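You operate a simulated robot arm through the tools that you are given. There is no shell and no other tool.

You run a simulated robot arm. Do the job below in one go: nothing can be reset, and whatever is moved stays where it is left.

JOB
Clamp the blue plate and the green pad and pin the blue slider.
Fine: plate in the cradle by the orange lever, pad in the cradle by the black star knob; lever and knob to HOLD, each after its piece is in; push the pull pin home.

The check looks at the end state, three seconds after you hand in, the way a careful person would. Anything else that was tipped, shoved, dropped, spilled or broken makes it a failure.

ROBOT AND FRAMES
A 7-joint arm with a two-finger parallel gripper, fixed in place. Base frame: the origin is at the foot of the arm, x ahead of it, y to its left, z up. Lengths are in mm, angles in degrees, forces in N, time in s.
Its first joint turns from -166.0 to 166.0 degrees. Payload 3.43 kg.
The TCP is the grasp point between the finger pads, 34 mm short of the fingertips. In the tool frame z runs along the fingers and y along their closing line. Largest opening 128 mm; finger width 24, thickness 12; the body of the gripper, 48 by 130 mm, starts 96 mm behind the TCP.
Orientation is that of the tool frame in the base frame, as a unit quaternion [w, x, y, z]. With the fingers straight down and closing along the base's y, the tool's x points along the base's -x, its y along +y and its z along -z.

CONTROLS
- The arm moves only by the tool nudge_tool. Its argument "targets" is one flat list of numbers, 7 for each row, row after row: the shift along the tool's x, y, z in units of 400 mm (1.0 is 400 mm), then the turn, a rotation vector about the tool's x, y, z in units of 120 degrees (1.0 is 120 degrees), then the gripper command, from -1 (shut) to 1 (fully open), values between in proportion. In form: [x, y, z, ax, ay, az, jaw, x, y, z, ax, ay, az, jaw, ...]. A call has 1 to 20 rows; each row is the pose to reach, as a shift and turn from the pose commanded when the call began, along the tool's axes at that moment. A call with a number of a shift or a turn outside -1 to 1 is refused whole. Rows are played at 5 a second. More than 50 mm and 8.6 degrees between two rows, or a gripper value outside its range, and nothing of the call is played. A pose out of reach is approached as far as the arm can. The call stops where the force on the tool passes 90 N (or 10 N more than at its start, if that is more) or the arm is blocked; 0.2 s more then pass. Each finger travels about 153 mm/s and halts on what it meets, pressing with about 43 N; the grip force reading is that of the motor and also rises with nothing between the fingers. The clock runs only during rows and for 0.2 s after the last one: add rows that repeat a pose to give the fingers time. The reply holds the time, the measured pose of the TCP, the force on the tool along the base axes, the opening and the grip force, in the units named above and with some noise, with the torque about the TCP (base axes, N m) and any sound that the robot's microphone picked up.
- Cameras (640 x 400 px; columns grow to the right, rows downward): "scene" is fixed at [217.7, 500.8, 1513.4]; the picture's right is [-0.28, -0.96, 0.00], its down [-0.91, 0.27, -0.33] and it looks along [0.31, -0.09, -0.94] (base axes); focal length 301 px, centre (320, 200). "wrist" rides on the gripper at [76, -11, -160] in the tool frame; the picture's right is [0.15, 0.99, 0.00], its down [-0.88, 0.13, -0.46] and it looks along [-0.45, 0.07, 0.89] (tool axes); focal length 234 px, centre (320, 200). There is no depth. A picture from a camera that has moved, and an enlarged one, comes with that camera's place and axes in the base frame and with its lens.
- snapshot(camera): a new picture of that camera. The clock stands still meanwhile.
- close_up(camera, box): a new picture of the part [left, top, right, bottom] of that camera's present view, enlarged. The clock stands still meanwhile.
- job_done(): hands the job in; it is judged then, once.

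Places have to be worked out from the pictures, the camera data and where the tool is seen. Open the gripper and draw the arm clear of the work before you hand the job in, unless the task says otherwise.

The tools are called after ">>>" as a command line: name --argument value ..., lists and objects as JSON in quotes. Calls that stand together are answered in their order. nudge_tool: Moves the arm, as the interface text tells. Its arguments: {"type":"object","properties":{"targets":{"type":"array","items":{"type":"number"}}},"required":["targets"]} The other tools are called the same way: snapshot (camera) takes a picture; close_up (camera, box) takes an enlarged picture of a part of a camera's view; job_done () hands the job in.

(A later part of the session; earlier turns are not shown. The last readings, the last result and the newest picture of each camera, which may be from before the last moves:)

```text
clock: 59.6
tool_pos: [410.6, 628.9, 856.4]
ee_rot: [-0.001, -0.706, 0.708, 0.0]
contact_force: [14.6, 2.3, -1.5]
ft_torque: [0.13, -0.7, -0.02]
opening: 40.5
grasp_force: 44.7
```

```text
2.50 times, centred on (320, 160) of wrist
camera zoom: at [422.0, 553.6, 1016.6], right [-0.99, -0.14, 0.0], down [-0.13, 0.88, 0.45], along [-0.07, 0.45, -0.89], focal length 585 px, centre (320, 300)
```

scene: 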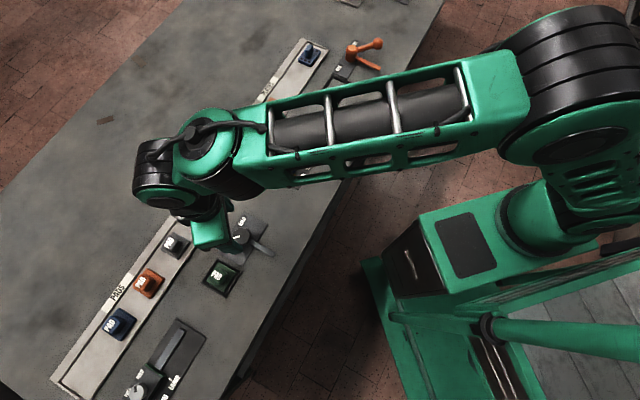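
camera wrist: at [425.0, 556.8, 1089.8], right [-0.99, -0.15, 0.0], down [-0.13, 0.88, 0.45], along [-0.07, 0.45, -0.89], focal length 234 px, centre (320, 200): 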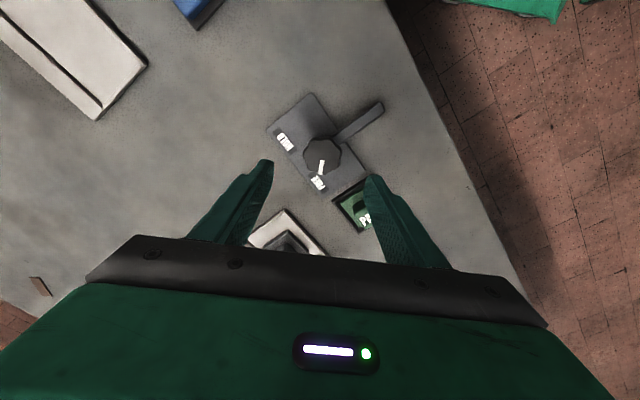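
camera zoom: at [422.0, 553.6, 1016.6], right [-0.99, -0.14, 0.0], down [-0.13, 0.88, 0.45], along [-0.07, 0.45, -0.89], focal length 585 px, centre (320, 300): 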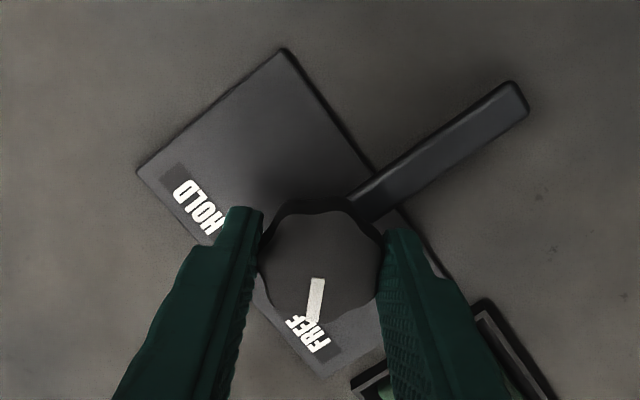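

Gripped at 40.5 mm. I turn clockwise in steps of 7.5° for 90°, adding a ~1.5 mm centring shift.

>>> nudge_tool --targets '[0, -0.004, 0, 0, 0, 0.0625, -1, 0, -0.004, 0, 0, 0, 0.125, -1, 0, -0.004, 0, 0, 0, 0.1875, -1, 0, -0.004, 0, 0, 0, 0.25, -1, 0, -0.004, 0, 0, 0, 0.25, -1]'

>>> close_up --camera "wrist" --box '[180, 50, 460, 250]'

```text
clock: 60.8
tool_pos: [409.1, 629.9, 855.9]
ee_rot: [0.0, -0.499, 0.867, 0.001]
contact_force: [17.0, 22.9, 1.2]
ft_torque: [1.31, -0.62, -0.01]
opening: 40.8
grasp_force: 44.9
```

```text
2.00 times, centred on (320, 150) of wrist
camera zoom: at [382.5, 557.8, 1016.4], right [-0.93, 0.37, 0.0], down [0.33, 0.83, 0.46], along [0.17, 0.42, -0.89], focal length 468 px, centre (320, 300)
```

zoom: 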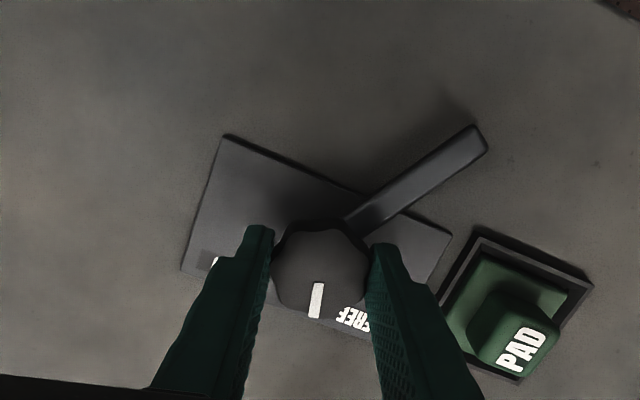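

The knob follows (30° done). Sideways force suggests the knob centre is ~2 mm off my rotation centre; I correct and continue the remaining 60°.

>>> nudge_tool --targets '[-0.006, -0.001, 0, 0, 0, 0.05, -1, -0.006, -0.001, 0, 0, 0, 0.1, -1, -0.006, -0.001, 0, 0, 0, 0.15, -1, -0.006, -0.001, 0, 0, 0, 0.2, -1, -0.006, -0.001, 0, 0, 0, 0.25, -1, -0.006, -0.001, 0, 0, 0, 0.25, -1]'

>>> close_up --camera "wrist" --box '[180, 50, 460, 250]'

```text
clock: 62.2
tool_pos: [409.1, 629.6, 855.5]
ee_rot: [-0.003, -0.258, 0.966, -0.002]
contact_force: [-1.9, -4.9, 8.2]
ft_torque: [-0.78, 1.25, 0.01]
opening: 40.8
grasp_force: 44.7
```

```text
2.00 times, centred on (320, 150) of wrist
camera zoom: at [350.9, 582.5, 1016.9], right [-0.62, 0.79, 0.0], down [0.7, 0.55, 0.45], along [0.35, 0.28, -0.89], focal length 468 px, centre (320, 300)
```

zoom: 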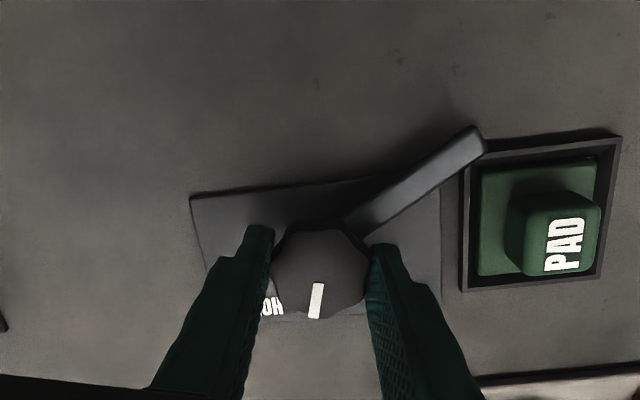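

60° done, bar is about to pass over the cradle wall. I turn the last 30°.

>>> nudge_tool --targets '[0, 0, 0, 0, 0, 0.05, -1, 0, 0, 0, 0, 0, 0.1, -1, 0, 0, 0, 0, 0, 0.15, -1, 0, 0, 0, 0, 0, 0.2, -1, 0, 0, 0, 0, 0, 0.25, -1, 0, 0, 0, 0, 0, 0.25, -1]'

>>> close_up --camera "wrist" --box '[180, 50, 460, 250]'

```text
clock: 63.6
tool_pos: [409.2, 629.4, 855.2]
ee_rot: [-0.002, 0.001, 1.0, 0.0]
contact_force: [-10.7, -5.2, 0.7]
ft_torque: [0.41, 0.46, 0.04]
opening: 40.4
grasp_force: 45.3
```

```text
2.00 times, centred on (320, 150) of wrist
camera zoom: at [334.9, 618.9, 1016.6], right [-0.14, 0.99, 0.0], down [0.88, 0.13, 0.45], along [0.45, 0.06, -0.89], focal length 468 px, centre (320, 300)
```

zoom: 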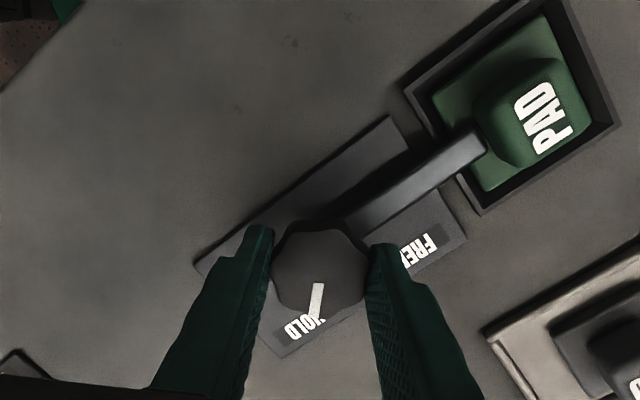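

The bar lies over the pad and the pointer has turned the full 90° to HOLD (labels are 90° apart). I open the jaws and rise to inspect.

>>> nudge_tool --targets '[0, 0, 0, 0, 0, 0, -0.36, 0, 0, 0, 0, 0, 0, -0.3, 0, 0, 0, 0, 0, 0, -0.1, 0, 0, 0, 0, 0, 0, 0.2, 0, 0, -0.03, 0, 0, 0, 0.2, 0, 0, -0.1, 0, 0, 0, 0.2, 0, 0, -0.2, 0, 0, 0, 0.2, 0, 0, -0.2, 0, 0, 0, 0.2]'

>>> snapshot --camera "wrist"

>>> close_up --camera "wrist" --box '[220, 50, 480, 250]'

>>> snapshot --camera "scene"

```text
clock: 65.4
tool_pos: [409.2, 629.2, 937.6]
ee_rot: [-0.001, 0.001, 1.0, -0.001]
contact_force: [0.1, 0.1, 0.0]
ft_torque: [-0.01, -0.01, 0.02]
opening: 76.8
grasp_force: 0.0
```

```text
taken
camera wrist: at [335.6, 618.6, 1097.7], right [-0.14, 0.99, 0.0], down [0.88, 0.13, 0.45], along [0.45, 0.06, -0.89], focal length 234 px, centre (320, 200)
```

wrist: 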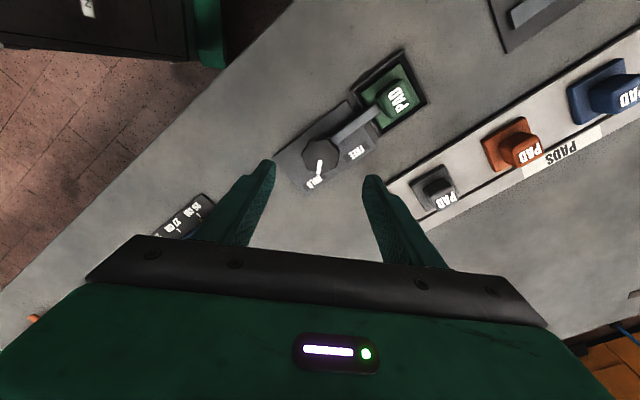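

```text
2.00 times, centred on (350, 150) of wrist
camera zoom: at [335.6, 618.6, 1097.7], right [-0.14, 0.99, 0.0], down [0.88, 0.13, 0.45], along [0.45, 0.06, -0.89], focal length 468 px, centre (260, 300)
```

zoom: 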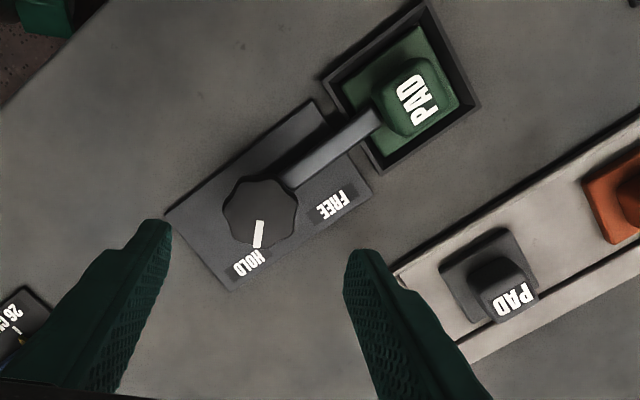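

```text
taken
```

scene: 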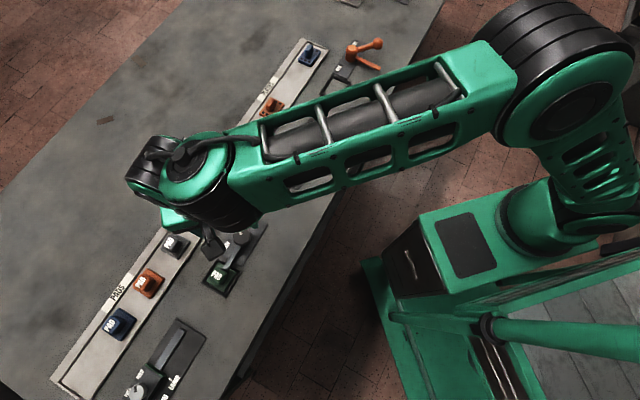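

Pad clamped, knob at HOLD, nothing disturbed. Next the slider pin: I move above the blue slider with yaw 45° to inspect it.

>>> nudge_tool --targets '[-0.069, -0.062, -0.03, 0, 0, -0.0625, 1, -0.138, -0.124, -0.055, 0, 0, -0.125, 1, -0.2075, -0.186, -0.055, 0, 0, -0.1875, 1, -0.277, -0.248, -0.055, 0, 0, -0.25, 1, -0.346, -0.31, -0.055, 0, 0, -0.3125, 1, -0.415, -0.3725, -0.055, 0, 0, -0.375, 1, -0.415, -0.3725, -0.055, 0, 0, -0.375, 1]'

>>> snapshot --camera "wrist"

>>> close_up --camera "wrist" --box '[220, 60, 420, 210]'

>>> snapshot --camera "scene"

```text
clock: 67.0
tool_pos: [577.6, 480.3, 956.2]
ee_rot: [-0.002, -0.383, 0.924, -0.001]
contact_force: [-1.3, -0.4, -0.4]
ft_torque: [0.01, -0.03, -0.03]
opening: 128.0
grasp_force: 0.0
```

```text
taken
camera wrist: at [533.2, 418.7, 1116.8], right [-0.8, 0.6, 0.0], down [0.53, 0.72, 0.45], along [0.27, 0.36, -0.89], focal length 234 px, centre (320, 200)
```

wrist: 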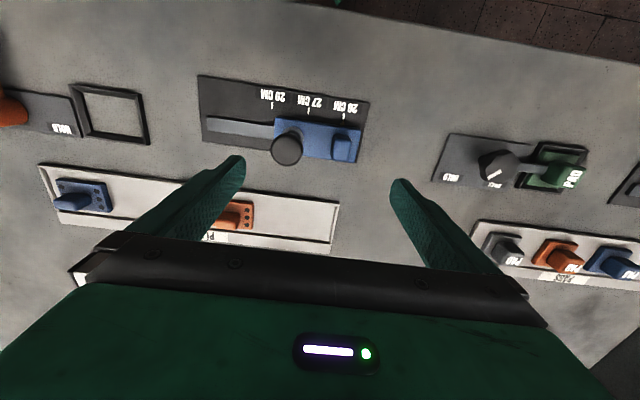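

```text
2.67 times, centred on (320, 135) of wrist
camera zoom: at [533.2, 418.7, 1116.8], right [-0.8, 0.6, 0.0], down [0.53, 0.72, 0.45], along [0.27, 0.36, -0.89], focal length 624 px, centre (320, 373)
```

zoom: 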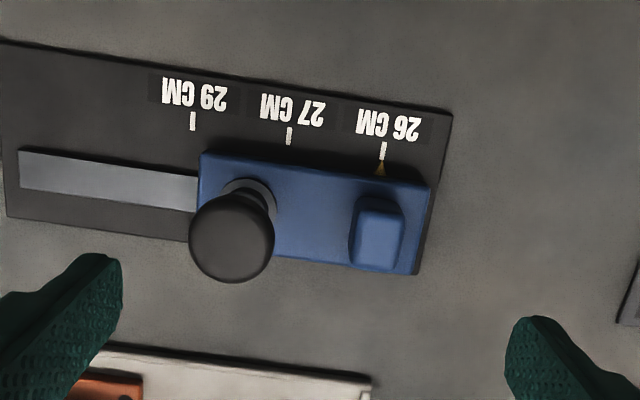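

```text
taken
```

scene: 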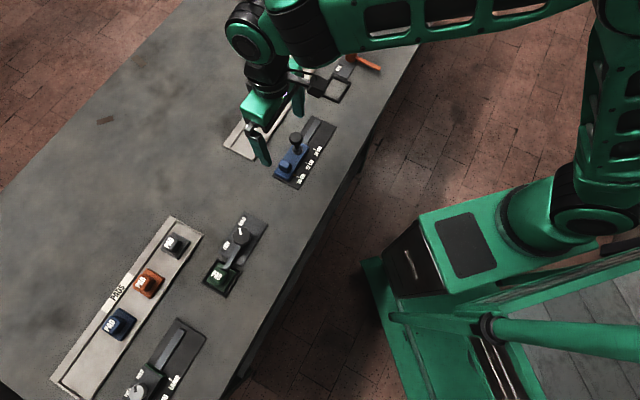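

The slider's pointer is exactly on 26 CM. I shift over the pin for a second viewpoint to pin down the knob's height and position.

>>> nudge_tool --targets '[0.02, -0.092, 0, 0, 0, 0, 1, 0.02, -0.092, 0, 0, 0, 0, 1]'

>>> close_up --camera "wrist" --box '[220, 60, 420, 210]'

>>> close_up --camera "scene" --box '[240, 100, 360, 200]'

```text
clock: 67.6
tool_pos: [596.5, 448.4, 955.1]
ee_rot: [-0.002, -0.381, 0.924, 0.0]
contact_force: [-0.5, -0.6, 0.4]
ft_torque: [0.02, 0.01, 0.02]
opening: 128.0
grasp_force: 0.0
```

```text
2.67 times, centred on (320, 135) of wrist
camera zoom: at [552.3, 387.0, 1116.2], right [-0.8, 0.6, 0.0], down [0.53, 0.71, 0.45], along [0.27, 0.36, -0.89], focal length 624 px, centre (320, 373)
```

zoom: 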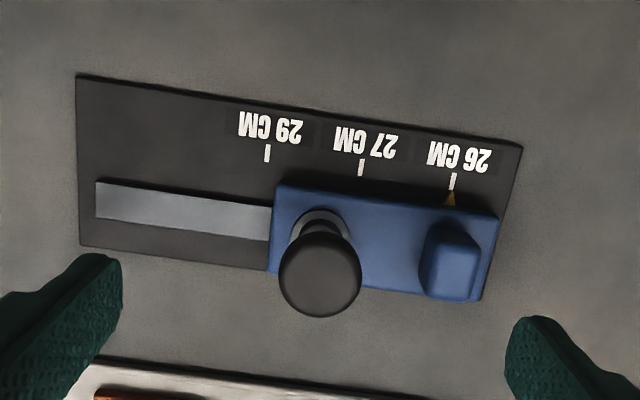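

```text
4.00 times, centred on (300, 150) of scene
camera zoom: at [217.7, 500.8, 1513.4], right [-0.28, -0.96, 0.0], down [-0.91, 0.27, -0.33], along [0.31, -0.09, -0.94], focal length 1204 px, centre (400, 400)
```

zoom: 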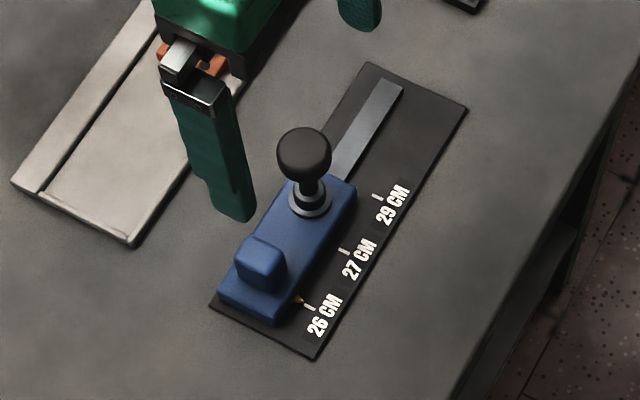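

Ball centre ≈(597, 447, 885), top ≈z 900. I close the fingers above it and lower until the tips touch the knob.

>>> nudge_tool --targets '[0, 0, -0.05, 0, 0, 0, 0.3, 0.001, -0.002, -0.05, 0, 0, 0, -0.5, 0.001, -0.002, -0.05, 0, 0, 0, -1, 0.001, -0.002, -0.05, 0, 0, 0, -1, 0.001, -0.002, -0.02, 0, 0, 0, -1, 0.001, -0.002, 0.02, 0, 0, 0, -1, 0.001, -0.002, 0.025, 0, 0, 0, -1, 0.001, -0.002, 0.025, 0, 0, 0, -1]'

>>> close_up --camera "wrist" --box '[220, 60, 420, 210]'

>>> close_up --camera "scene" --box '[240, 80, 360, 180]'

```text
clock: 69.4
tool_pos: [597.8, 447.5, 946.3]
ee_rot: [-0.002, -0.382, 0.924, 0.0]
contact_force: [0.8, 0.0, -0.1]
ft_torque: [0.01, -0.01, 0.02]
opening: 0.1
grasp_force: 33.9
```

```text
2.67 times, centred on (320, 135) of wrist
camera zoom: at [553.2, 386.2, 1107.4], right [-0.8, 0.6, 0.0], down [0.53, 0.71, 0.45], along [0.27, 0.36, -0.89], focal length 624 px, centre (320, 373)
```

zoom: 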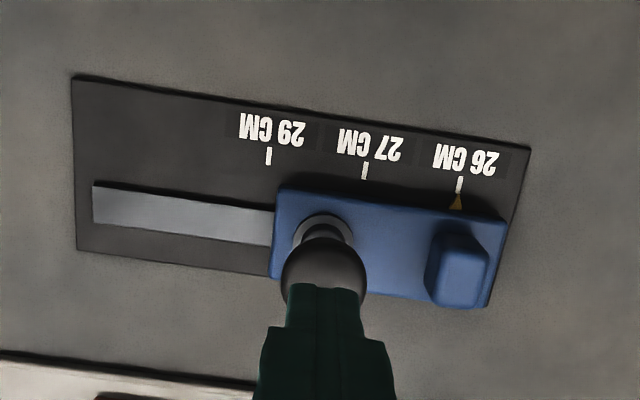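

```text
4.00 times, centred on (300, 130) of scene
camera zoom: at [217.7, 500.8, 1513.4], right [-0.28, -0.96, 0.0], down [-0.91, 0.27, -0.33], along [0.31, -0.09, -0.94], focal length 1204 px, centre (400, 480)
```

zoom: 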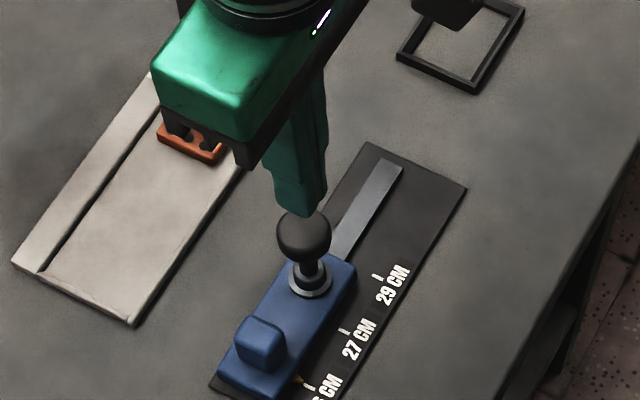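

Fingertips are centred just above the ball. I press down in small steps.

>>> nudge_tool --targets '[0, 0, 0.01, 0, 0, 0, -1, 0, 0, 0.02, 0, 0, 0, -1, 0, 0, 0.03, 0, 0, 0, -1, 0, 0, 0.03, 0, 0, 0, -1]'

>>> nudge_tool --targets '[0, 0, 0.01, 0, 0, 0, -1, 0, 0, 0.02, 0, 0, 0, -1, 0, 0, 0.02, 0, 0, 0, -1]'

>>> close_up --camera "scene" --box '[240, 80, 360, 180]'

```text
clock: 70.4
tool_pos: [597.9, 449.3, 934.4]
ee_rot: [-0.001, -0.383, 0.924, 0.0]
contact_force: [-0.7, -0.1, 0.6]
ft_torque: [-0.01, 0.01, 0.01]
opening: 0.1
grasp_force: 32.9
```

```text
clock: 71.2
tool_pos: [598.7, 448.7, 927.3]
ee_rot: [-0.002, -0.381, 0.925, -0.001]
contact_force: [0.3, 0.3, -0.5]
ft_torque: [0.01, -0.07, -0.01]
opening: 0.2
grasp_force: 33.0
```

```text
4.00 times, centred on (300, 130) of scene
camera zoom: at [217.7, 500.8, 1513.4], right [-0.28, -0.96, 0.0], down [-0.91, 0.27, -0.33], along [0.31, -0.09, -0.94], focal length 1204 px, centre (400, 480)
```

zoom: 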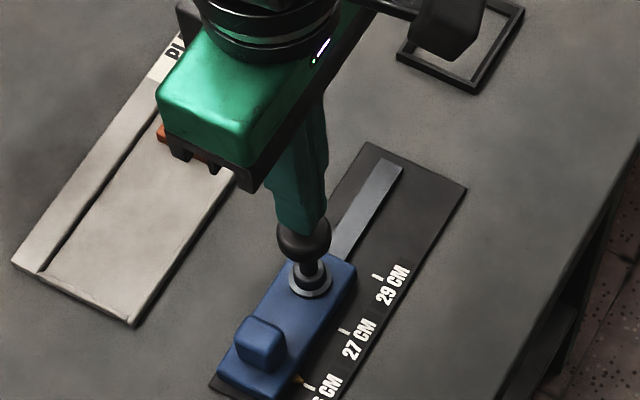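

No contact yet (tips at z≈893). I go on down, a few millimetres at a time.

>>> nudge_tool --targets '[0, 0, 0.0075, 0, 0, 0, -1, 0, 0, 0.015, 0, 0, 0, -1, 0, 0, 0.015, 0, 0, 0, -1]'

>>> nudge_tool --targets '[0, 0, 0.0075, 0, 0, 0, -1, 0, 0, 0.015, 0, 0, 0, -1, 0, 0, 0.015, 0, 0, 0, -1]'

>>> nudge_tool --targets '[0, 0, 0.0075, 0, 0, 0, -1, 0, 0, 0.015, 0, 0, 0, -1, 0, 0, 0.015, 0, 0, 0, -1]'

>>> close_up --camera "scene" --box '[240, 80, 360, 180]'

```text
clock: 72.0
tool_pos: [598.1, 447.4, 920.5]
ee_rot: [-0.002, -0.381, 0.924, -0.001]
contact_force: [-1.0, -0.7, 0.1]
ft_torque: [0.05, -0.03, 0.02]
opening: 0.0
grasp_force: 33.0
```

```text
clock: 72.8
tool_pos: [597.9, 448.6, 915.2]
ee_rot: [-0.002, -0.382, 0.924, -0.001]
contact_force: [1.0, 1.3, 2.5]
ft_torque: [0.06, -0.02, 0.06]
opening: 0.1
grasp_force: 32.8
```

```text
clock: 73.6
tool_pos: [597.8, 447.1, 909.9]
ee_rot: [-0.001, -0.382, 0.924, -0.001]
contact_force: [-0.1, 0.3, -0.1]
ft_torque: [0.0, 0.0, -0.02]
opening: 0.0
grasp_force: 33.4
```

```text
4.00 times, centred on (300, 130) of scene
camera zoom: at [217.7, 500.8, 1513.4], right [-0.28, -0.96, 0.0], down [-0.91, 0.27, -0.33], along [0.31, -0.09, -0.94], focal length 1204 px, centre (400, 480)
```

zoom: 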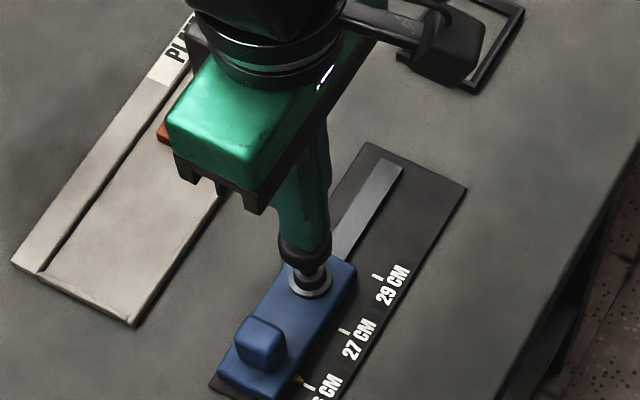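

The pin is going down with hardly any resistance. I continue pushing until it bottoms out.

>>> nudge_tool --targets '[0, 0, 0.0075, 0, 0, 0, -1, 0, 0, 0.015, 0, 0, 0, -1, 0, 0, 0.015, 0, 0, 0, -1]'

>>> nudge_tool --targets '[0, 0, 0.0075, 0, 0, 0, -1, 0, 0, 0.015, 0, 0, 0, -1, 0, 0, 0.015, 0, 0, 0, -1]'

>>> close_up --camera "scene" --box '[240, 80, 360, 180]'

>>> close_up --camera "wrist" --box '[220, 60, 420, 210]'

```text
clock: 74.4
tool_pos: [596.6, 448.8, 903.6]
ee_rot: [-0.002, -0.382, 0.924, -0.001]
contact_force: [0.4, -0.2, 0.0]
ft_torque: [-0.01, -0.01, 0.0]
opening: 0.0
grasp_force: 32.9
```

```text
clock: 75.2
tool_pos: [597.6, 448.7, 897.6]
ee_rot: [-0.001, -0.382, 0.924, 0.0]
contact_force: [-0.6, 0.1, -0.1]
ft_torque: [-0.02, 0.01, 0.03]
opening: 0.0
grasp_force: 32.7
```

```text
4.00 times, centred on (300, 130) of scene
camera zoom: at [217.7, 500.8, 1513.4], right [-0.28, -0.96, 0.0], down [-0.91, 0.27, -0.33], along [0.31, -0.09, -0.94], focal length 1204 px, centre (400, 480)
```

zoom: 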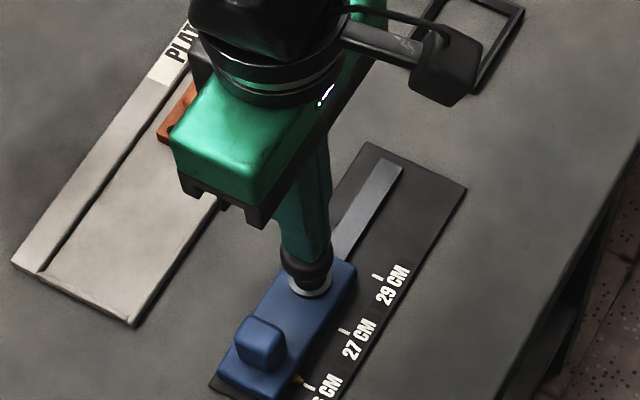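

```text
2.67 times, centred on (320, 135) of wrist
camera zoom: at [552.6, 387.2, 1057.9], right [-0.8, 0.6, 0.0], down [0.53, 0.71, 0.45], along [0.27, 0.36, -0.89], focal length 624 px, centre (320, 373)
```

zoom: 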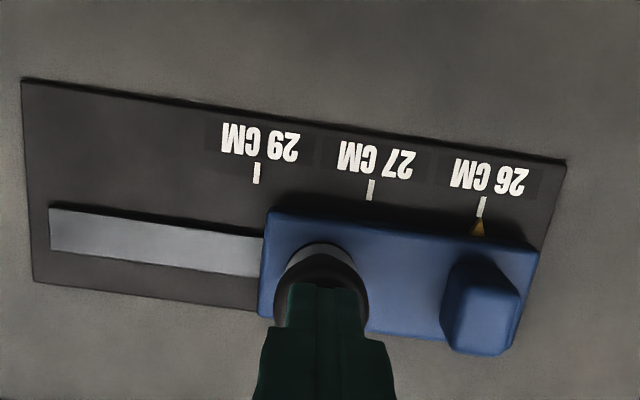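

The ball is near the collar now; I keep pushing until the force rises.

>>> nudge_tool --targets '[0, 0, 0.0075, 0, 0, 0, -1, 0, 0, 0.015, 0, 0, 0, -1, 0, 0, 0.015, 0, 0, 0, -1]'

>>> nudge_tool --targets '[0, 0, 0.005, 0, 0, 0, -1, 0, 0, 0.01, 0, 0, 0, -1, 0, 0, 0.01, 0, 0, 0, -1]'

>>> close_up --camera "scene" --box '[240, 80, 360, 180]'

```text
clock: 76.0
tool_pos: [597.4, 447.1, 894.6]
ee_rot: [0.001, -0.381, 0.924, 0.0]
contact_force: [-5.7, -4.2, 42.8]
ft_torque: [-0.05, 0.19, -0.04]
opening: 0.0
grasp_force: 32.6
```

```text
clock: 76.8
tool_pos: [597.5, 447.2, 893.2]
ee_rot: [0.004, -0.382, 0.924, 0.002]
contact_force: [-2.9, -9.9, 74.0]
ft_torque: [-0.18, 0.06, 0.7]
opening: 0.1
grasp_force: 33.1
```

```text
4.00 times, centred on (300, 130) of scene
camera zoom: at [217.7, 500.8, 1513.4], right [-0.28, -0.96, 0.0], down [-0.91, 0.27, -0.33], along [0.31, -0.09, -0.94], focal length 1204 px, centre (400, 480)
```

zoom: 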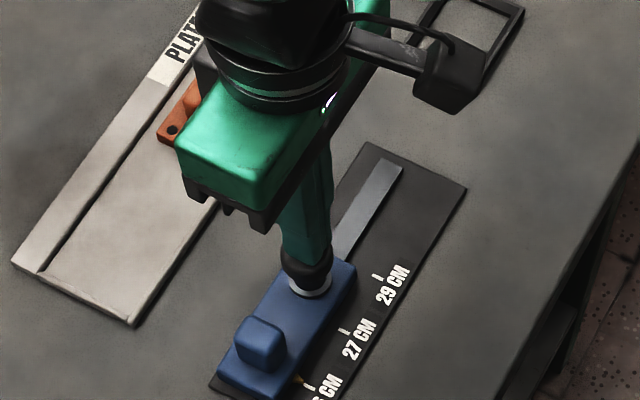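

Bottomed out (74 N). I rise and inspect the pin.

>>> nudge_tool --targets '[0, 0, -0.03, 0, 0, 0, -1, 0, 0, -0.1, 0, 0, 0, -1, 0, 0, -0.18, 0, 0, 0, -1, 0, 0, -0.18, 0, 0, 0, 1, 0, 0, -0.18, 0, 0, 0, 1, 0, 0, -0.18, 0, 0, 0, 1]'

>>> close_up --camera "wrist" --box '[220, 60, 420, 210]'

>>> close_up --camera "scene" --box '[240, 100, 360, 200]'

```text
clock: 78.2
tool_pos: [599.1, 448.0, 960.7]
ee_rot: [-0.002, -0.381, 0.924, 0.0]
contact_force: [0.9, -0.5, 0.0]
ft_torque: [0.0, -0.01, 0.01]
opening: 127.9
grasp_force: 0.0
```

```text
2.67 times, centred on (320, 135) of wrist
camera zoom: at [554.7, 387.1, 1121.9], right [-0.8, 0.6, 0.0], down [0.53, 0.71, 0.45], along [0.27, 0.36, -0.89], focal length 624 px, centre (320, 373)
```

zoom: 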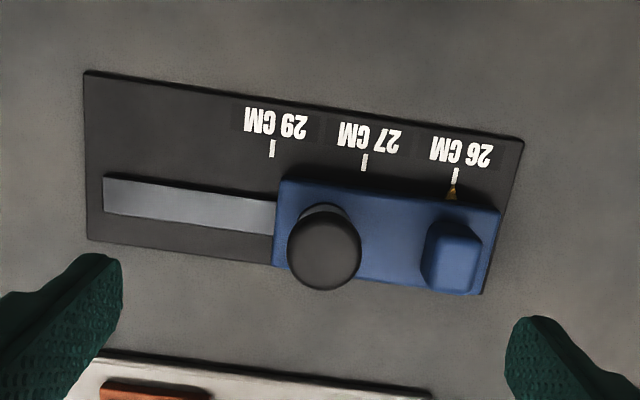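

```text
4.00 times, centred on (300, 150) of scene
camera zoom: at [217.7, 500.8, 1513.4], right [-0.28, -0.96, 0.0], down [-0.91, 0.27, -0.33], along [0.31, -0.09, -0.94], focal length 1204 px, centre (400, 400)
```

zoom: 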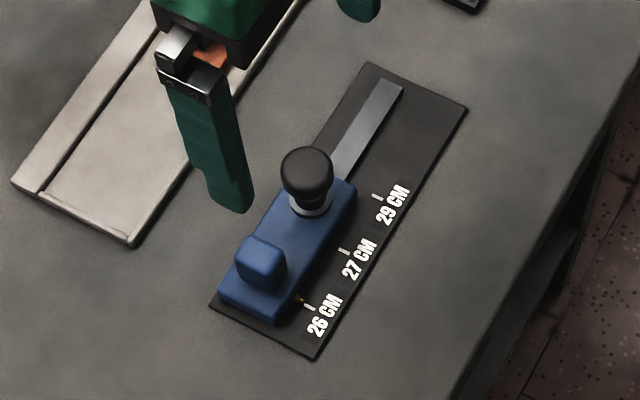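

The pin knob now sits down at its collar with the slider on 26 CM. Next the blue plate: I move over toward the plate tray to look.

>>> nudge_tool --targets '[-0.0245, -0.094, 0, 0, 0, 0, 1, -0.049, -0.188, 0, 0, 0, 0, 1, -0.0735, -0.282, 0, 0, 0, 0, 1, -0.098, -0.376, 0, 0, 0, 0, 1, -0.1225, -0.47, 0, 0, 0, 0, 1, -0.147, -0.564, 0, 0, 0, 0, 1, -0.147, -0.564, 0, 0, 0, 0, 1]'

>>> snapshot --camera "wrist"

>>> close_up --camera "wrist" --box '[230, 60, 410, 200]'

>>> snapshot --camera "scene"

```text
clock: 79.8
tool_pos: [796.6, 335.1, 963.4]
ee_rot: [-0.002, -0.382, 0.924, -0.001]
contact_force: [0.5, -0.6, -0.1]
ft_torque: [0.05, 0.0, 0.0]
opening: 128.1
grasp_force: 0.0
```

```text
taken
camera wrist: at [753.4, 272.6, 1124.0], right [-0.8, 0.6, 0.0], down [0.53, 0.71, 0.45], along [0.27, 0.36, -0.89], focal length 234 px, centre (320, 200)
```

wrist: 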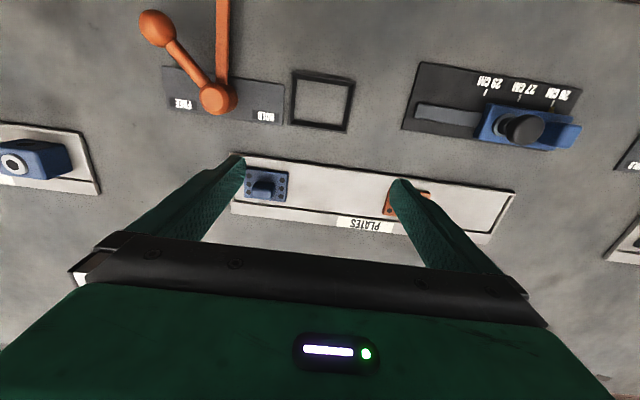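

```text
2.86 times, centred on (320, 130) of wrist
camera zoom: at [753.4, 272.6, 1124.0], right [-0.8, 0.6, 0.0], down [0.53, 0.71, 0.45], along [0.27, 0.36, -0.89], focal length 669 px, centre (320, 400)
```

zoom: 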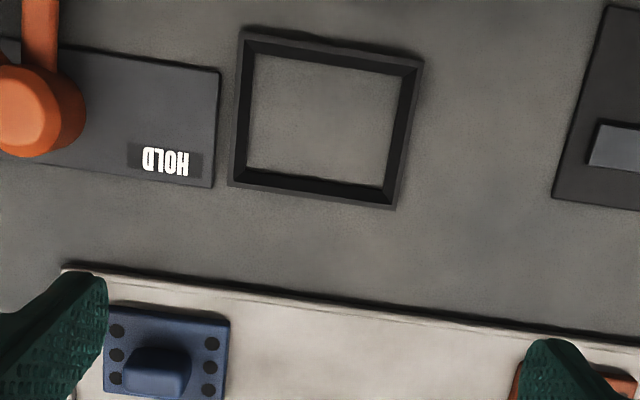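

```text
taken
```

scene: 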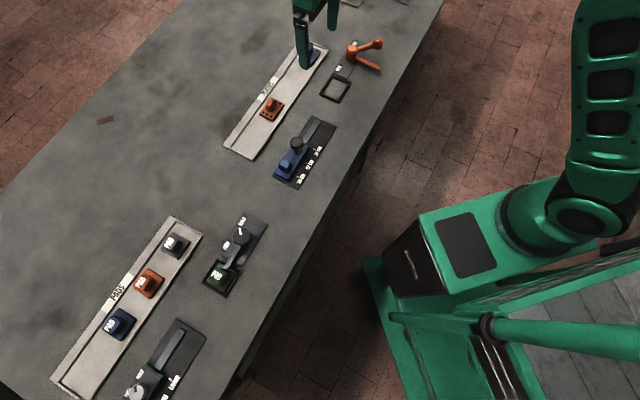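

I zoom on the blue plate and the lever.

>>> close_up --camera "wrist" --box '[225, 145, 325, 225]'

>>> close_up --camera "wrist" --box '[120, 0, 380, 150]'

>>> close_up --camera "scene" --box '[310, 20, 400, 110]'

```text
5.00 times, centred on (275, 185) of wrist
camera zoom: at [753.4, 272.6, 1124.0], right [-0.8, 0.6, 0.0], down [0.53, 0.71, 0.45], along [0.27, 0.36, -0.89], focal length 1171 px, centre (545, 275)
```

zoom: 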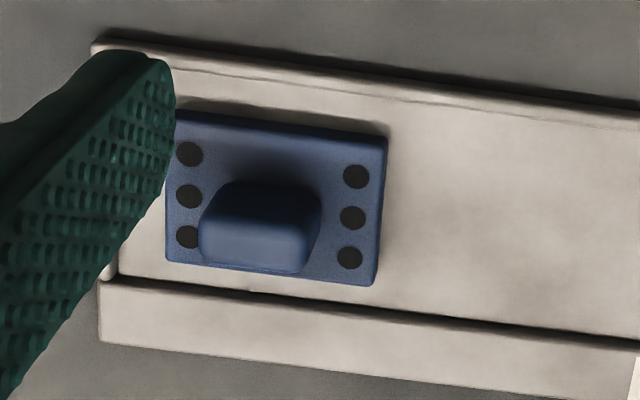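

```text
2.46 times, centred on (250, 75) of wrist
camera zoom: at [753.4, 272.6, 1124.0], right [-0.8, 0.6, 0.0], down [0.53, 0.71, 0.45], along [0.27, 0.36, -0.89], focal length 576 px, centre (492, 508)
```

zoom: 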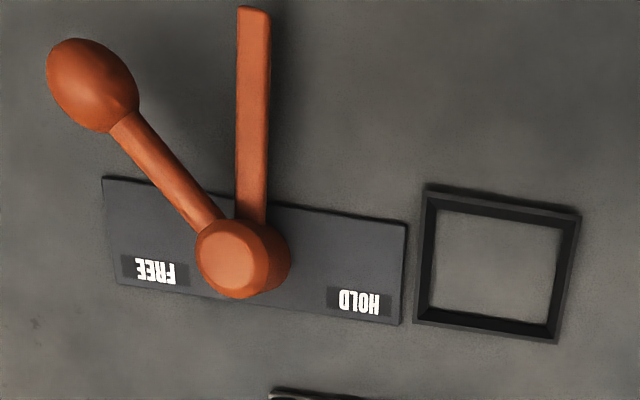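

```text
4.44 times, centred on (355, 65) of scene
camera zoom: at [217.7, 500.8, 1513.4], right [-0.28, -0.96, 0.0], down [-0.91, 0.27, -0.33], along [0.31, -0.09, -0.94], focal length 1337 px, centre (164, 800)
```

zoom: 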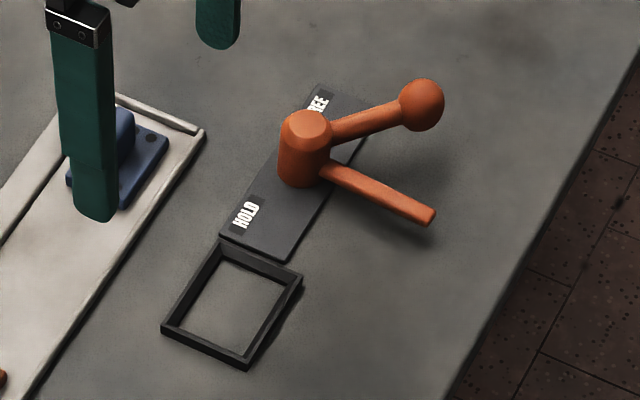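

Plate ≈64×50 mm, centred at about (900, 334), with an upright tab ~30 mm long along the tray. I move above it with the jaws at 80 mm.

>>> nudge_tool --targets '[-0.06, -0.0617, 0.02, 0, 0, 0, 0.25, -0.12, -0.1233, 0.05, 0, 0, 0, 0.25, -0.18, -0.185, 0.1, 0, 0, 0, 0.25, -0.18, -0.185, 0.1075, 0, 0, 0, 0.25]'

>>> snapshot --camera "wrist"

>>> close_up --camera "wrist" --box '[240, 90, 400, 218]'

```text
clock: 80.8
tool_pos: [902.9, 329.7, 917.1]
ee_rot: [-0.002, -0.382, 0.924, 0.0]
contact_force: [0.1, 0.0, 0.8]
ft_torque: [0.02, -0.02, -0.02]
opening: 80.0
grasp_force: 0.0
```

```text
taken
camera wrist: at [857.8, 267.8, 1077.4], right [-0.8, 0.6, 0.0], down [0.53, 0.71, 0.45], along [0.27, 0.36, -0.89], focal length 234 px, centre (320, 200)
```

wrist: 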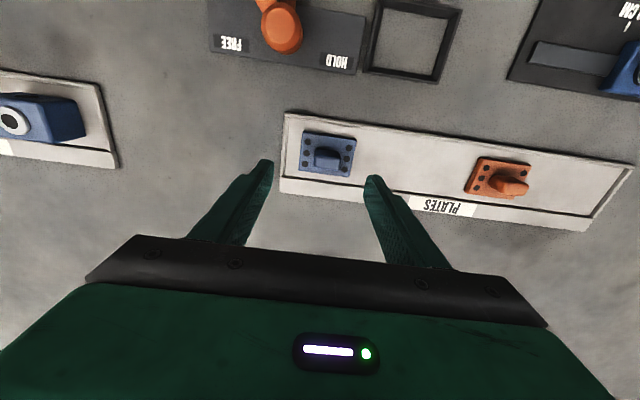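

```text
3.12 times, centred on (320, 154) of wrist
camera zoom: at [857.8, 267.8, 1077.4], right [-0.8, 0.6, 0.0], down [0.53, 0.71, 0.45], along [0.27, 0.36, -0.89], focal length 732 px, centre (320, 344)
```

zoom: 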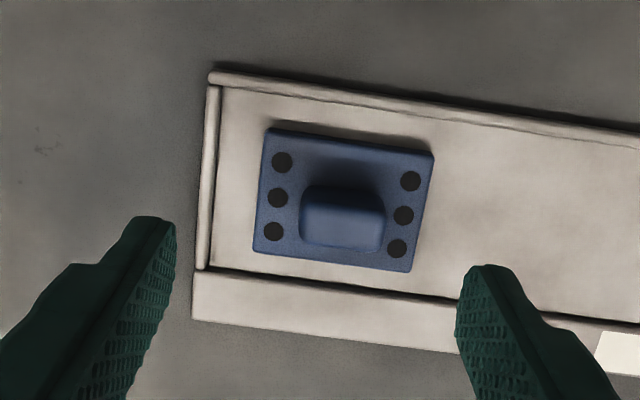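

The tab is 8.5 mm toward +tool-y from the TCP. I correct, narrow to 64 mm and descend to z≈846.

>>> nudge_tool --targets '[-0.004, 0.011, 0.03, 0, 0, 0, 0, -0.004, 0.021, 0.07, 0, 0, 0, 0, -0.004, 0.021, 0.11, 0, 0, 0, 0, -0.004, 0.021, 0.15, 0, 0, 0, 0, -0.004, 0.021, 0.176, 0, 0, 0, 0, -0.004, 0.021, 0.176, 0, 0, 0, 0]'

>>> close_up --camera "wrist" --box '[240, 90, 400, 218]'

```text
clock: 82.2
tool_pos: [898.0, 333.8, 847.0]
ee_rot: [-0.003, -0.382, 0.924, -0.001]
contact_force: [-0.4, 0.6, -0.2]
ft_torque: [0.02, 0.06, -0.04]
opening: 64.0
grasp_force: 0.0
```

```text
3.12 times, centred on (320, 154) of wrist
camera zoom: at [853.1, 274.3, 1006.8], right [-0.8, 0.6, 0.0], down [0.53, 0.71, 0.45], along [0.27, 0.36, -0.89], focal length 732 px, centre (320, 344)
```

zoom: 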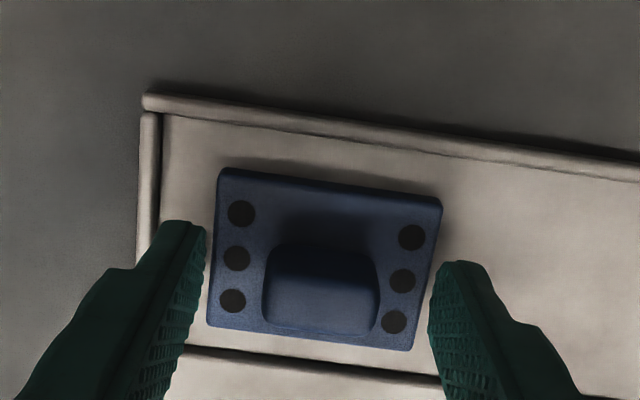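

Centred on the tab. I close the jaws.

>>> nudge_tool --targets '[0, 0, 0, 0, 0, 0, -0.25, 0, 0, 0, 0, 0, 0, -0.4, 0, 0, 0, 0, 0, 0, -0.5, 0, 0, 0, 0, 0, 0, -0.7, 0, 0, 0, 0, 0, 0, -1, 0, 0, 0, 0, 0, 0, -1]'

>>> close_up --camera "wrist" --box '[240, 90, 400, 218]'

```text
clock: 83.6
tool_pos: [898.1, 335.4, 846.1]
ee_rot: [-0.002, -0.382, 0.924, -0.001]
contact_force: [-0.6, -0.2, -0.6]
ft_torque: [0.02, -0.01, 0.03]
opening: 61.1
grasp_force: 43.0
```

```text
3.12 times, centred on (320, 154) of wrist
camera zoom: at [853.1, 274.3, 1006.9], right [-0.8, 0.6, 0.0], down [0.53, 0.71, 0.45], along [0.27, 0.36, -0.89], focal length 732 px, centre (320, 344)
```

zoom: 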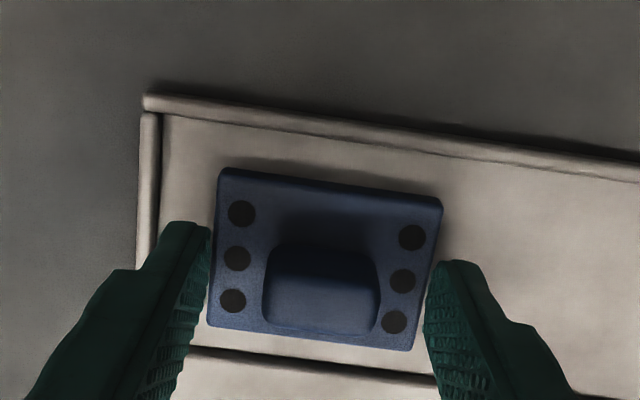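

The jaws closed at 61 mm on the plate's ends rather than the tab, so the plate top is higher than assumed. I reopen, rise 9 mm and close on the tab.

>>> nudge_tool --targets '[0, 0, 0, 0, 0, 0, -0.03, 0, 0, 0, 0, 0, 0, 0.0, 0, 0, -0.01, 0, 0, 0, 0.0, 0, 0, -0.0225, 0, 0, 0, 0, 0, 0, -0.0225, 0, 0, 0, 0, 0, 0, -0.0225, 0, 0, 0, -0.3, 0, 0, -0.0225, 0, 0, 0, -0.45, 0, 0, -0.0225, 0, 0, 0, -0.6, 0, 0, -0.0225, 0, 0, 0, -0.8, 0, 0, -0.0225, 0, 0, 0, -1, 0, 0, -0.0225, 0, 0, 0, -1]'

>>> close_up --camera "wrist" --box '[240, 90, 400, 218]'

```text
clock: 86.0
tool_pos: [896.8, 334.9, 854.1]
ee_rot: [-0.002, -0.382, 0.924, -0.001]
contact_force: [0.0, -0.7, 0.8]
ft_torque: [0.01, -0.02, 0.05]
opening: 29.5
grasp_force: 42.8
```

```text
3.12 times, centred on (320, 154) of wrist
camera zoom: at [852.4, 273.6, 1015.1], right [-0.8, 0.6, 0.0], down [0.53, 0.71, 0.45], along [0.27, 0.36, -0.89], focal length 732 px, centre (320, 344)
```

zoom: 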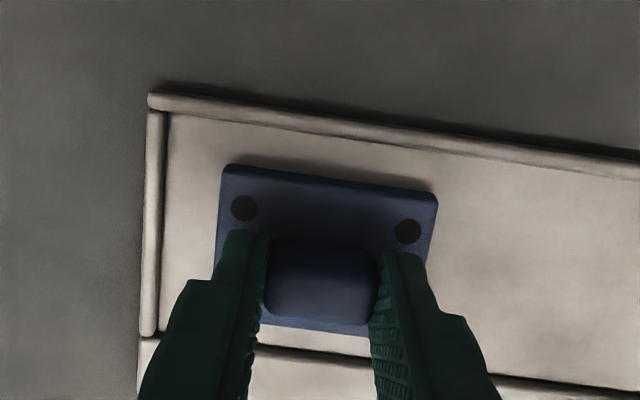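

Now the tab is gripped (29.5 mm). I lift 76 mm and carry the plate toward the cradle, which I place at about (766, 297).

>>> nudge_tool --targets '[0, 0, -0.02, 0, 0, 0, -1, 0, 0, -0.06, 0, 0, 0, -1, 0, 0, -0.12, 0, 0, 0, -1, 0, 0, -0.19, 0, 0, 0, -1, 0.1, 0.055, -0.19, 0, 0, 0, -1, 0.2, 0.11, -0.19, 0, 0, 0, -1, 0.2985, 0.164, -0.19, 0, 0, 0, -1, 0.2985, 0.164, -0.19, 0, 0, 0, -1]'

>>> snapshot --camera "wrist"

>>> close_up --camera "wrist" --box '[220, 60, 420, 220]'

>>> snapshot --camera "scene"

```text
clock: 87.8
tool_pos: [765.2, 298.5, 926.6]
ee_rot: [-0.002, -0.382, 0.924, -0.001]
contact_force: [0.8, 0.3, -2.0]
ft_torque: [-0.01, 0.01, -0.01]
opening: 29.3
grasp_force: 42.7
```

```text
taken
camera wrist: at [721.2, 237.9, 1087.0], right [-0.8, 0.6, 0.0], down [0.53, 0.71, 0.45], along [0.27, 0.36, -0.89], focal length 234 px, centre (320, 200)
```

wrist: 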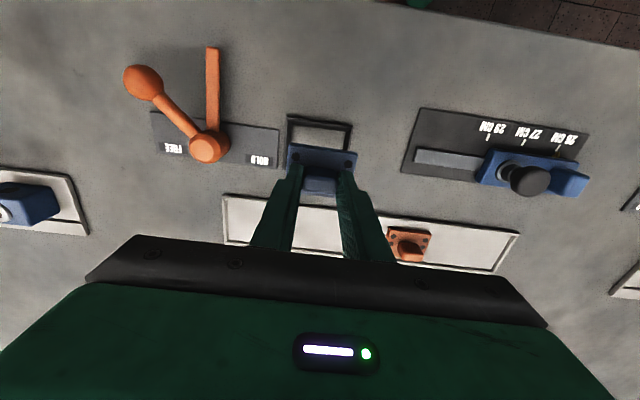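

```text
2.50 times, centred on (320, 140) of wrist
camera zoom: at [721.2, 237.9, 1087.0], right [-0.8, 0.6, 0.0], down [0.53, 0.71, 0.45], along [0.27, 0.36, -0.89], focal length 585 px, centre (320, 350)
```

zoom: 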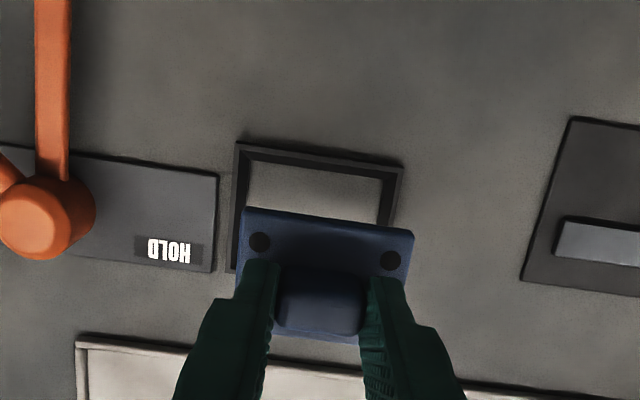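

```text
taken
```

scene: 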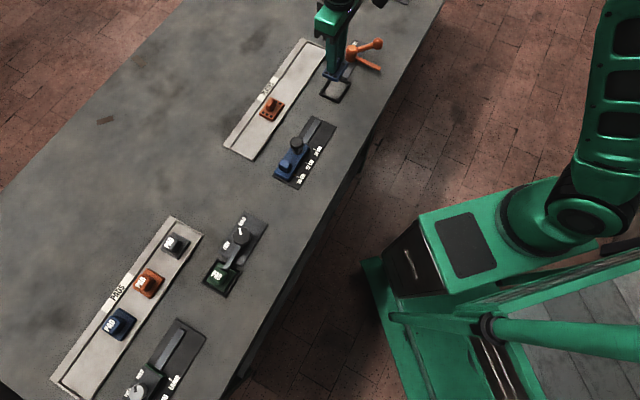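

Plate held level. Same-image comparison: the cradle centre is 4.5 mm in -tool-y and ~1 mm in +tool-x from the plate. I correct and lower to z≈878 for a second check.

>>> nudge_tool --targets '[0.003, -0.011, 0.04, 0, 0, 0, -1, 0.003, -0.011, 0.08, 0, 0, 0, -1, 0.003, -0.011, 0.12, 0, 0, 0, -1, 0.003, -0.011, 0.12, 0, 0, 0, -1]'

>>> close_up --camera "wrist" --box '[240, 90, 400, 218]'

```text
clock: 88.8
tool_pos: [768.3, 292.6, 880.4]
ee_rot: [-0.002, -0.382, 0.924, -0.001]
contact_force: [0.1, 0.6, -2.2]
ft_torque: [-0.02, 0.03, 0.01]
opening: 29.4
grasp_force: 42.5
```

```text
3.12 times, centred on (320, 154) of wrist
camera zoom: at [724.1, 232.2, 1041.2], right [-0.8, 0.6, 0.0], down [0.53, 0.71, 0.45], along [0.27, 0.36, -0.89], focal length 732 px, centre (320, 344)
```

zoom: 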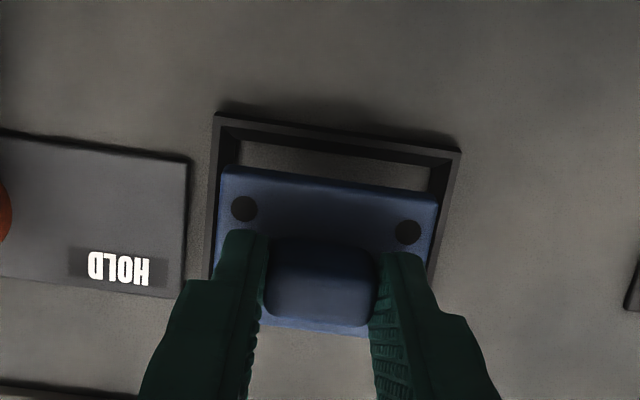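

Now the cradle is +2 mm in tool-y and -0.8 mm in tool-x relative to the plate. I correct and lower further, then check again.

>>> nudge_tool --targets '[-0.002, 0.005, 0.0175, 0, 0, 0, -1, -0.002, 0.005, 0.035, 0, 0, 0, -1, -0.002, 0.005, 0.035, 0, 0, 0, -1]'

>>> close_up --camera "wrist" --box '[240, 90, 400, 218]'

```text
clock: 89.6
tool_pos: [768.9, 295.6, 867.6]
ee_rot: [-0.001, -0.382, 0.924, 0.0]
contact_force: [0.3, -0.5, -0.8]
ft_torque: [-0.02, 0.01, 0.04]
opening: 29.3
grasp_force: 43.6
```

```text
3.12 times, centred on (320, 154) of wrist
camera zoom: at [723.9, 234.6, 1028.4], right [-0.8, 0.6, 0.0], down [0.53, 0.71, 0.45], along [0.27, 0.36, -0.89], focal length 732 px, centre (320, 344)
```

zoom: 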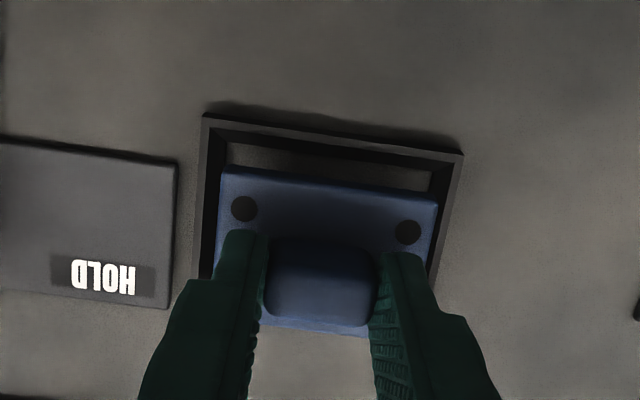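

Centred to within a millimetre. I lower on into the cradle with small steps.

>>> nudge_tool --targets '[0.001, 0, 0.01, 0, 0, 0, -1, 0.001, 0, 0.02, 0, 0, 0, -1, 0.001, 0, 0.02, 0, 0, 0, -1]'

>>> nudge_tool --targets '[0, 0, 0.005, 0, 0, 0, -1, 0, 0, 0.01, 0, 0, 0, -1, 0, 0, 0.01, 0, 0, 0, -1]'

>>> close_up --camera "wrist" --box '[240, 90, 400, 218]'

```text
clock: 90.4
tool_pos: [767.1, 294.6, 860.6]
ee_rot: [-0.001, -0.382, 0.924, 0.0]
contact_force: [0.0, -0.8, -1.4]
ft_torque: [-0.03, 0.02, -0.03]
opening: 29.4
grasp_force: 42.8
```

```text
clock: 91.2
tool_pos: [767.3, 296.0, 857.1]
ee_rot: [-0.002, -0.382, 0.924, 0.0]
contact_force: [-0.5, 0.2, -2.4]
ft_torque: [0.0, 0.01, 0.02]
opening: 29.6
grasp_force: 42.6
```

```text
3.12 times, centred on (320, 154) of wrist
camera zoom: at [723.1, 234.5, 1017.7], right [-0.8, 0.6, 0.0], down [0.53, 0.71, 0.45], along [0.27, 0.36, -0.89], focal length 732 px, centre (320, 344)
```

zoom: 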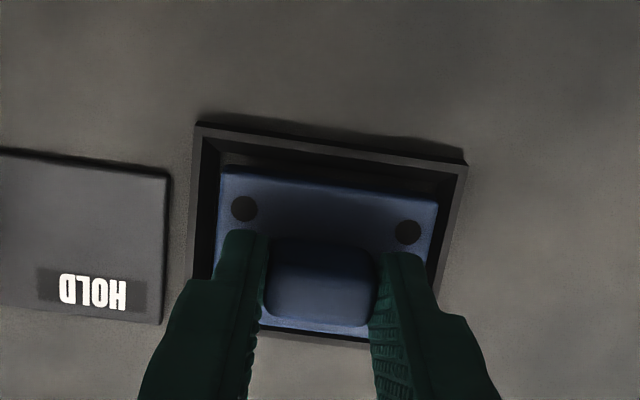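

The plate is going in with even gaps. I lower the last few millimetres to contact.

>>> nudge_tool --targets '[0, 0, 0.005, 0, 0, 0, -1, 0, 0, 0.01, 0, 0, 0, -1, 0, 0, 0.01, 0, 0, 0, -1]'

>>> nudge_tool --targets '[0, 0, 0.005, 0, 0, 0, -1, 0, 0, 0.0075, 0, 0, 0, -1, 0, 0, 0.0075, 0, 0, 0, -1]'

>>> close_up --camera "wrist" --box '[240, 90, 400, 218]'

```text
clock: 92.0
tool_pos: [768.5, 294.6, 852.4]
ee_rot: [-0.001, -0.382, 0.924, 0.0]
contact_force: [-0.9, 0.2, -2.4]
ft_torque: [0.0, -0.02, -0.01]
opening: 29.3
grasp_force: 42.9
```

```text
clock: 92.8
tool_pos: [767.4, 294.5, 852.1]
ee_rot: [-0.001, -0.383, 0.924, 0.0]
contact_force: [0.9, 2.8, 9.3]
ft_torque: [-0.02, 0.14, -0.01]
opening: 29.4
grasp_force: 42.7
```

```text
3.12 times, centred on (320, 154) of wrist
camera zoom: at [722.6, 233.3, 1012.0], right [-0.8, 0.6, 0.0], down [0.53, 0.71, 0.45], along [0.27, 0.36, -0.89], focal length 732 px, centre (320, 344)
```

zoom: 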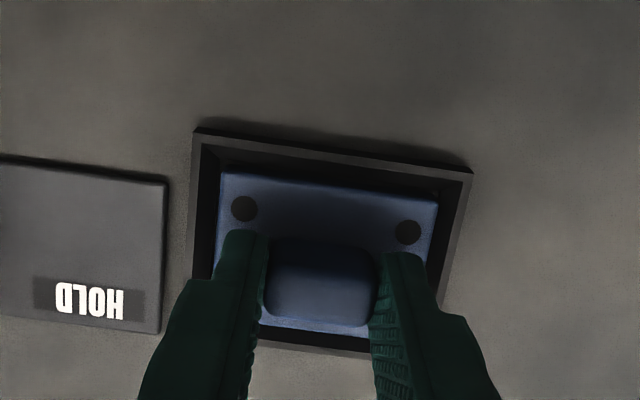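

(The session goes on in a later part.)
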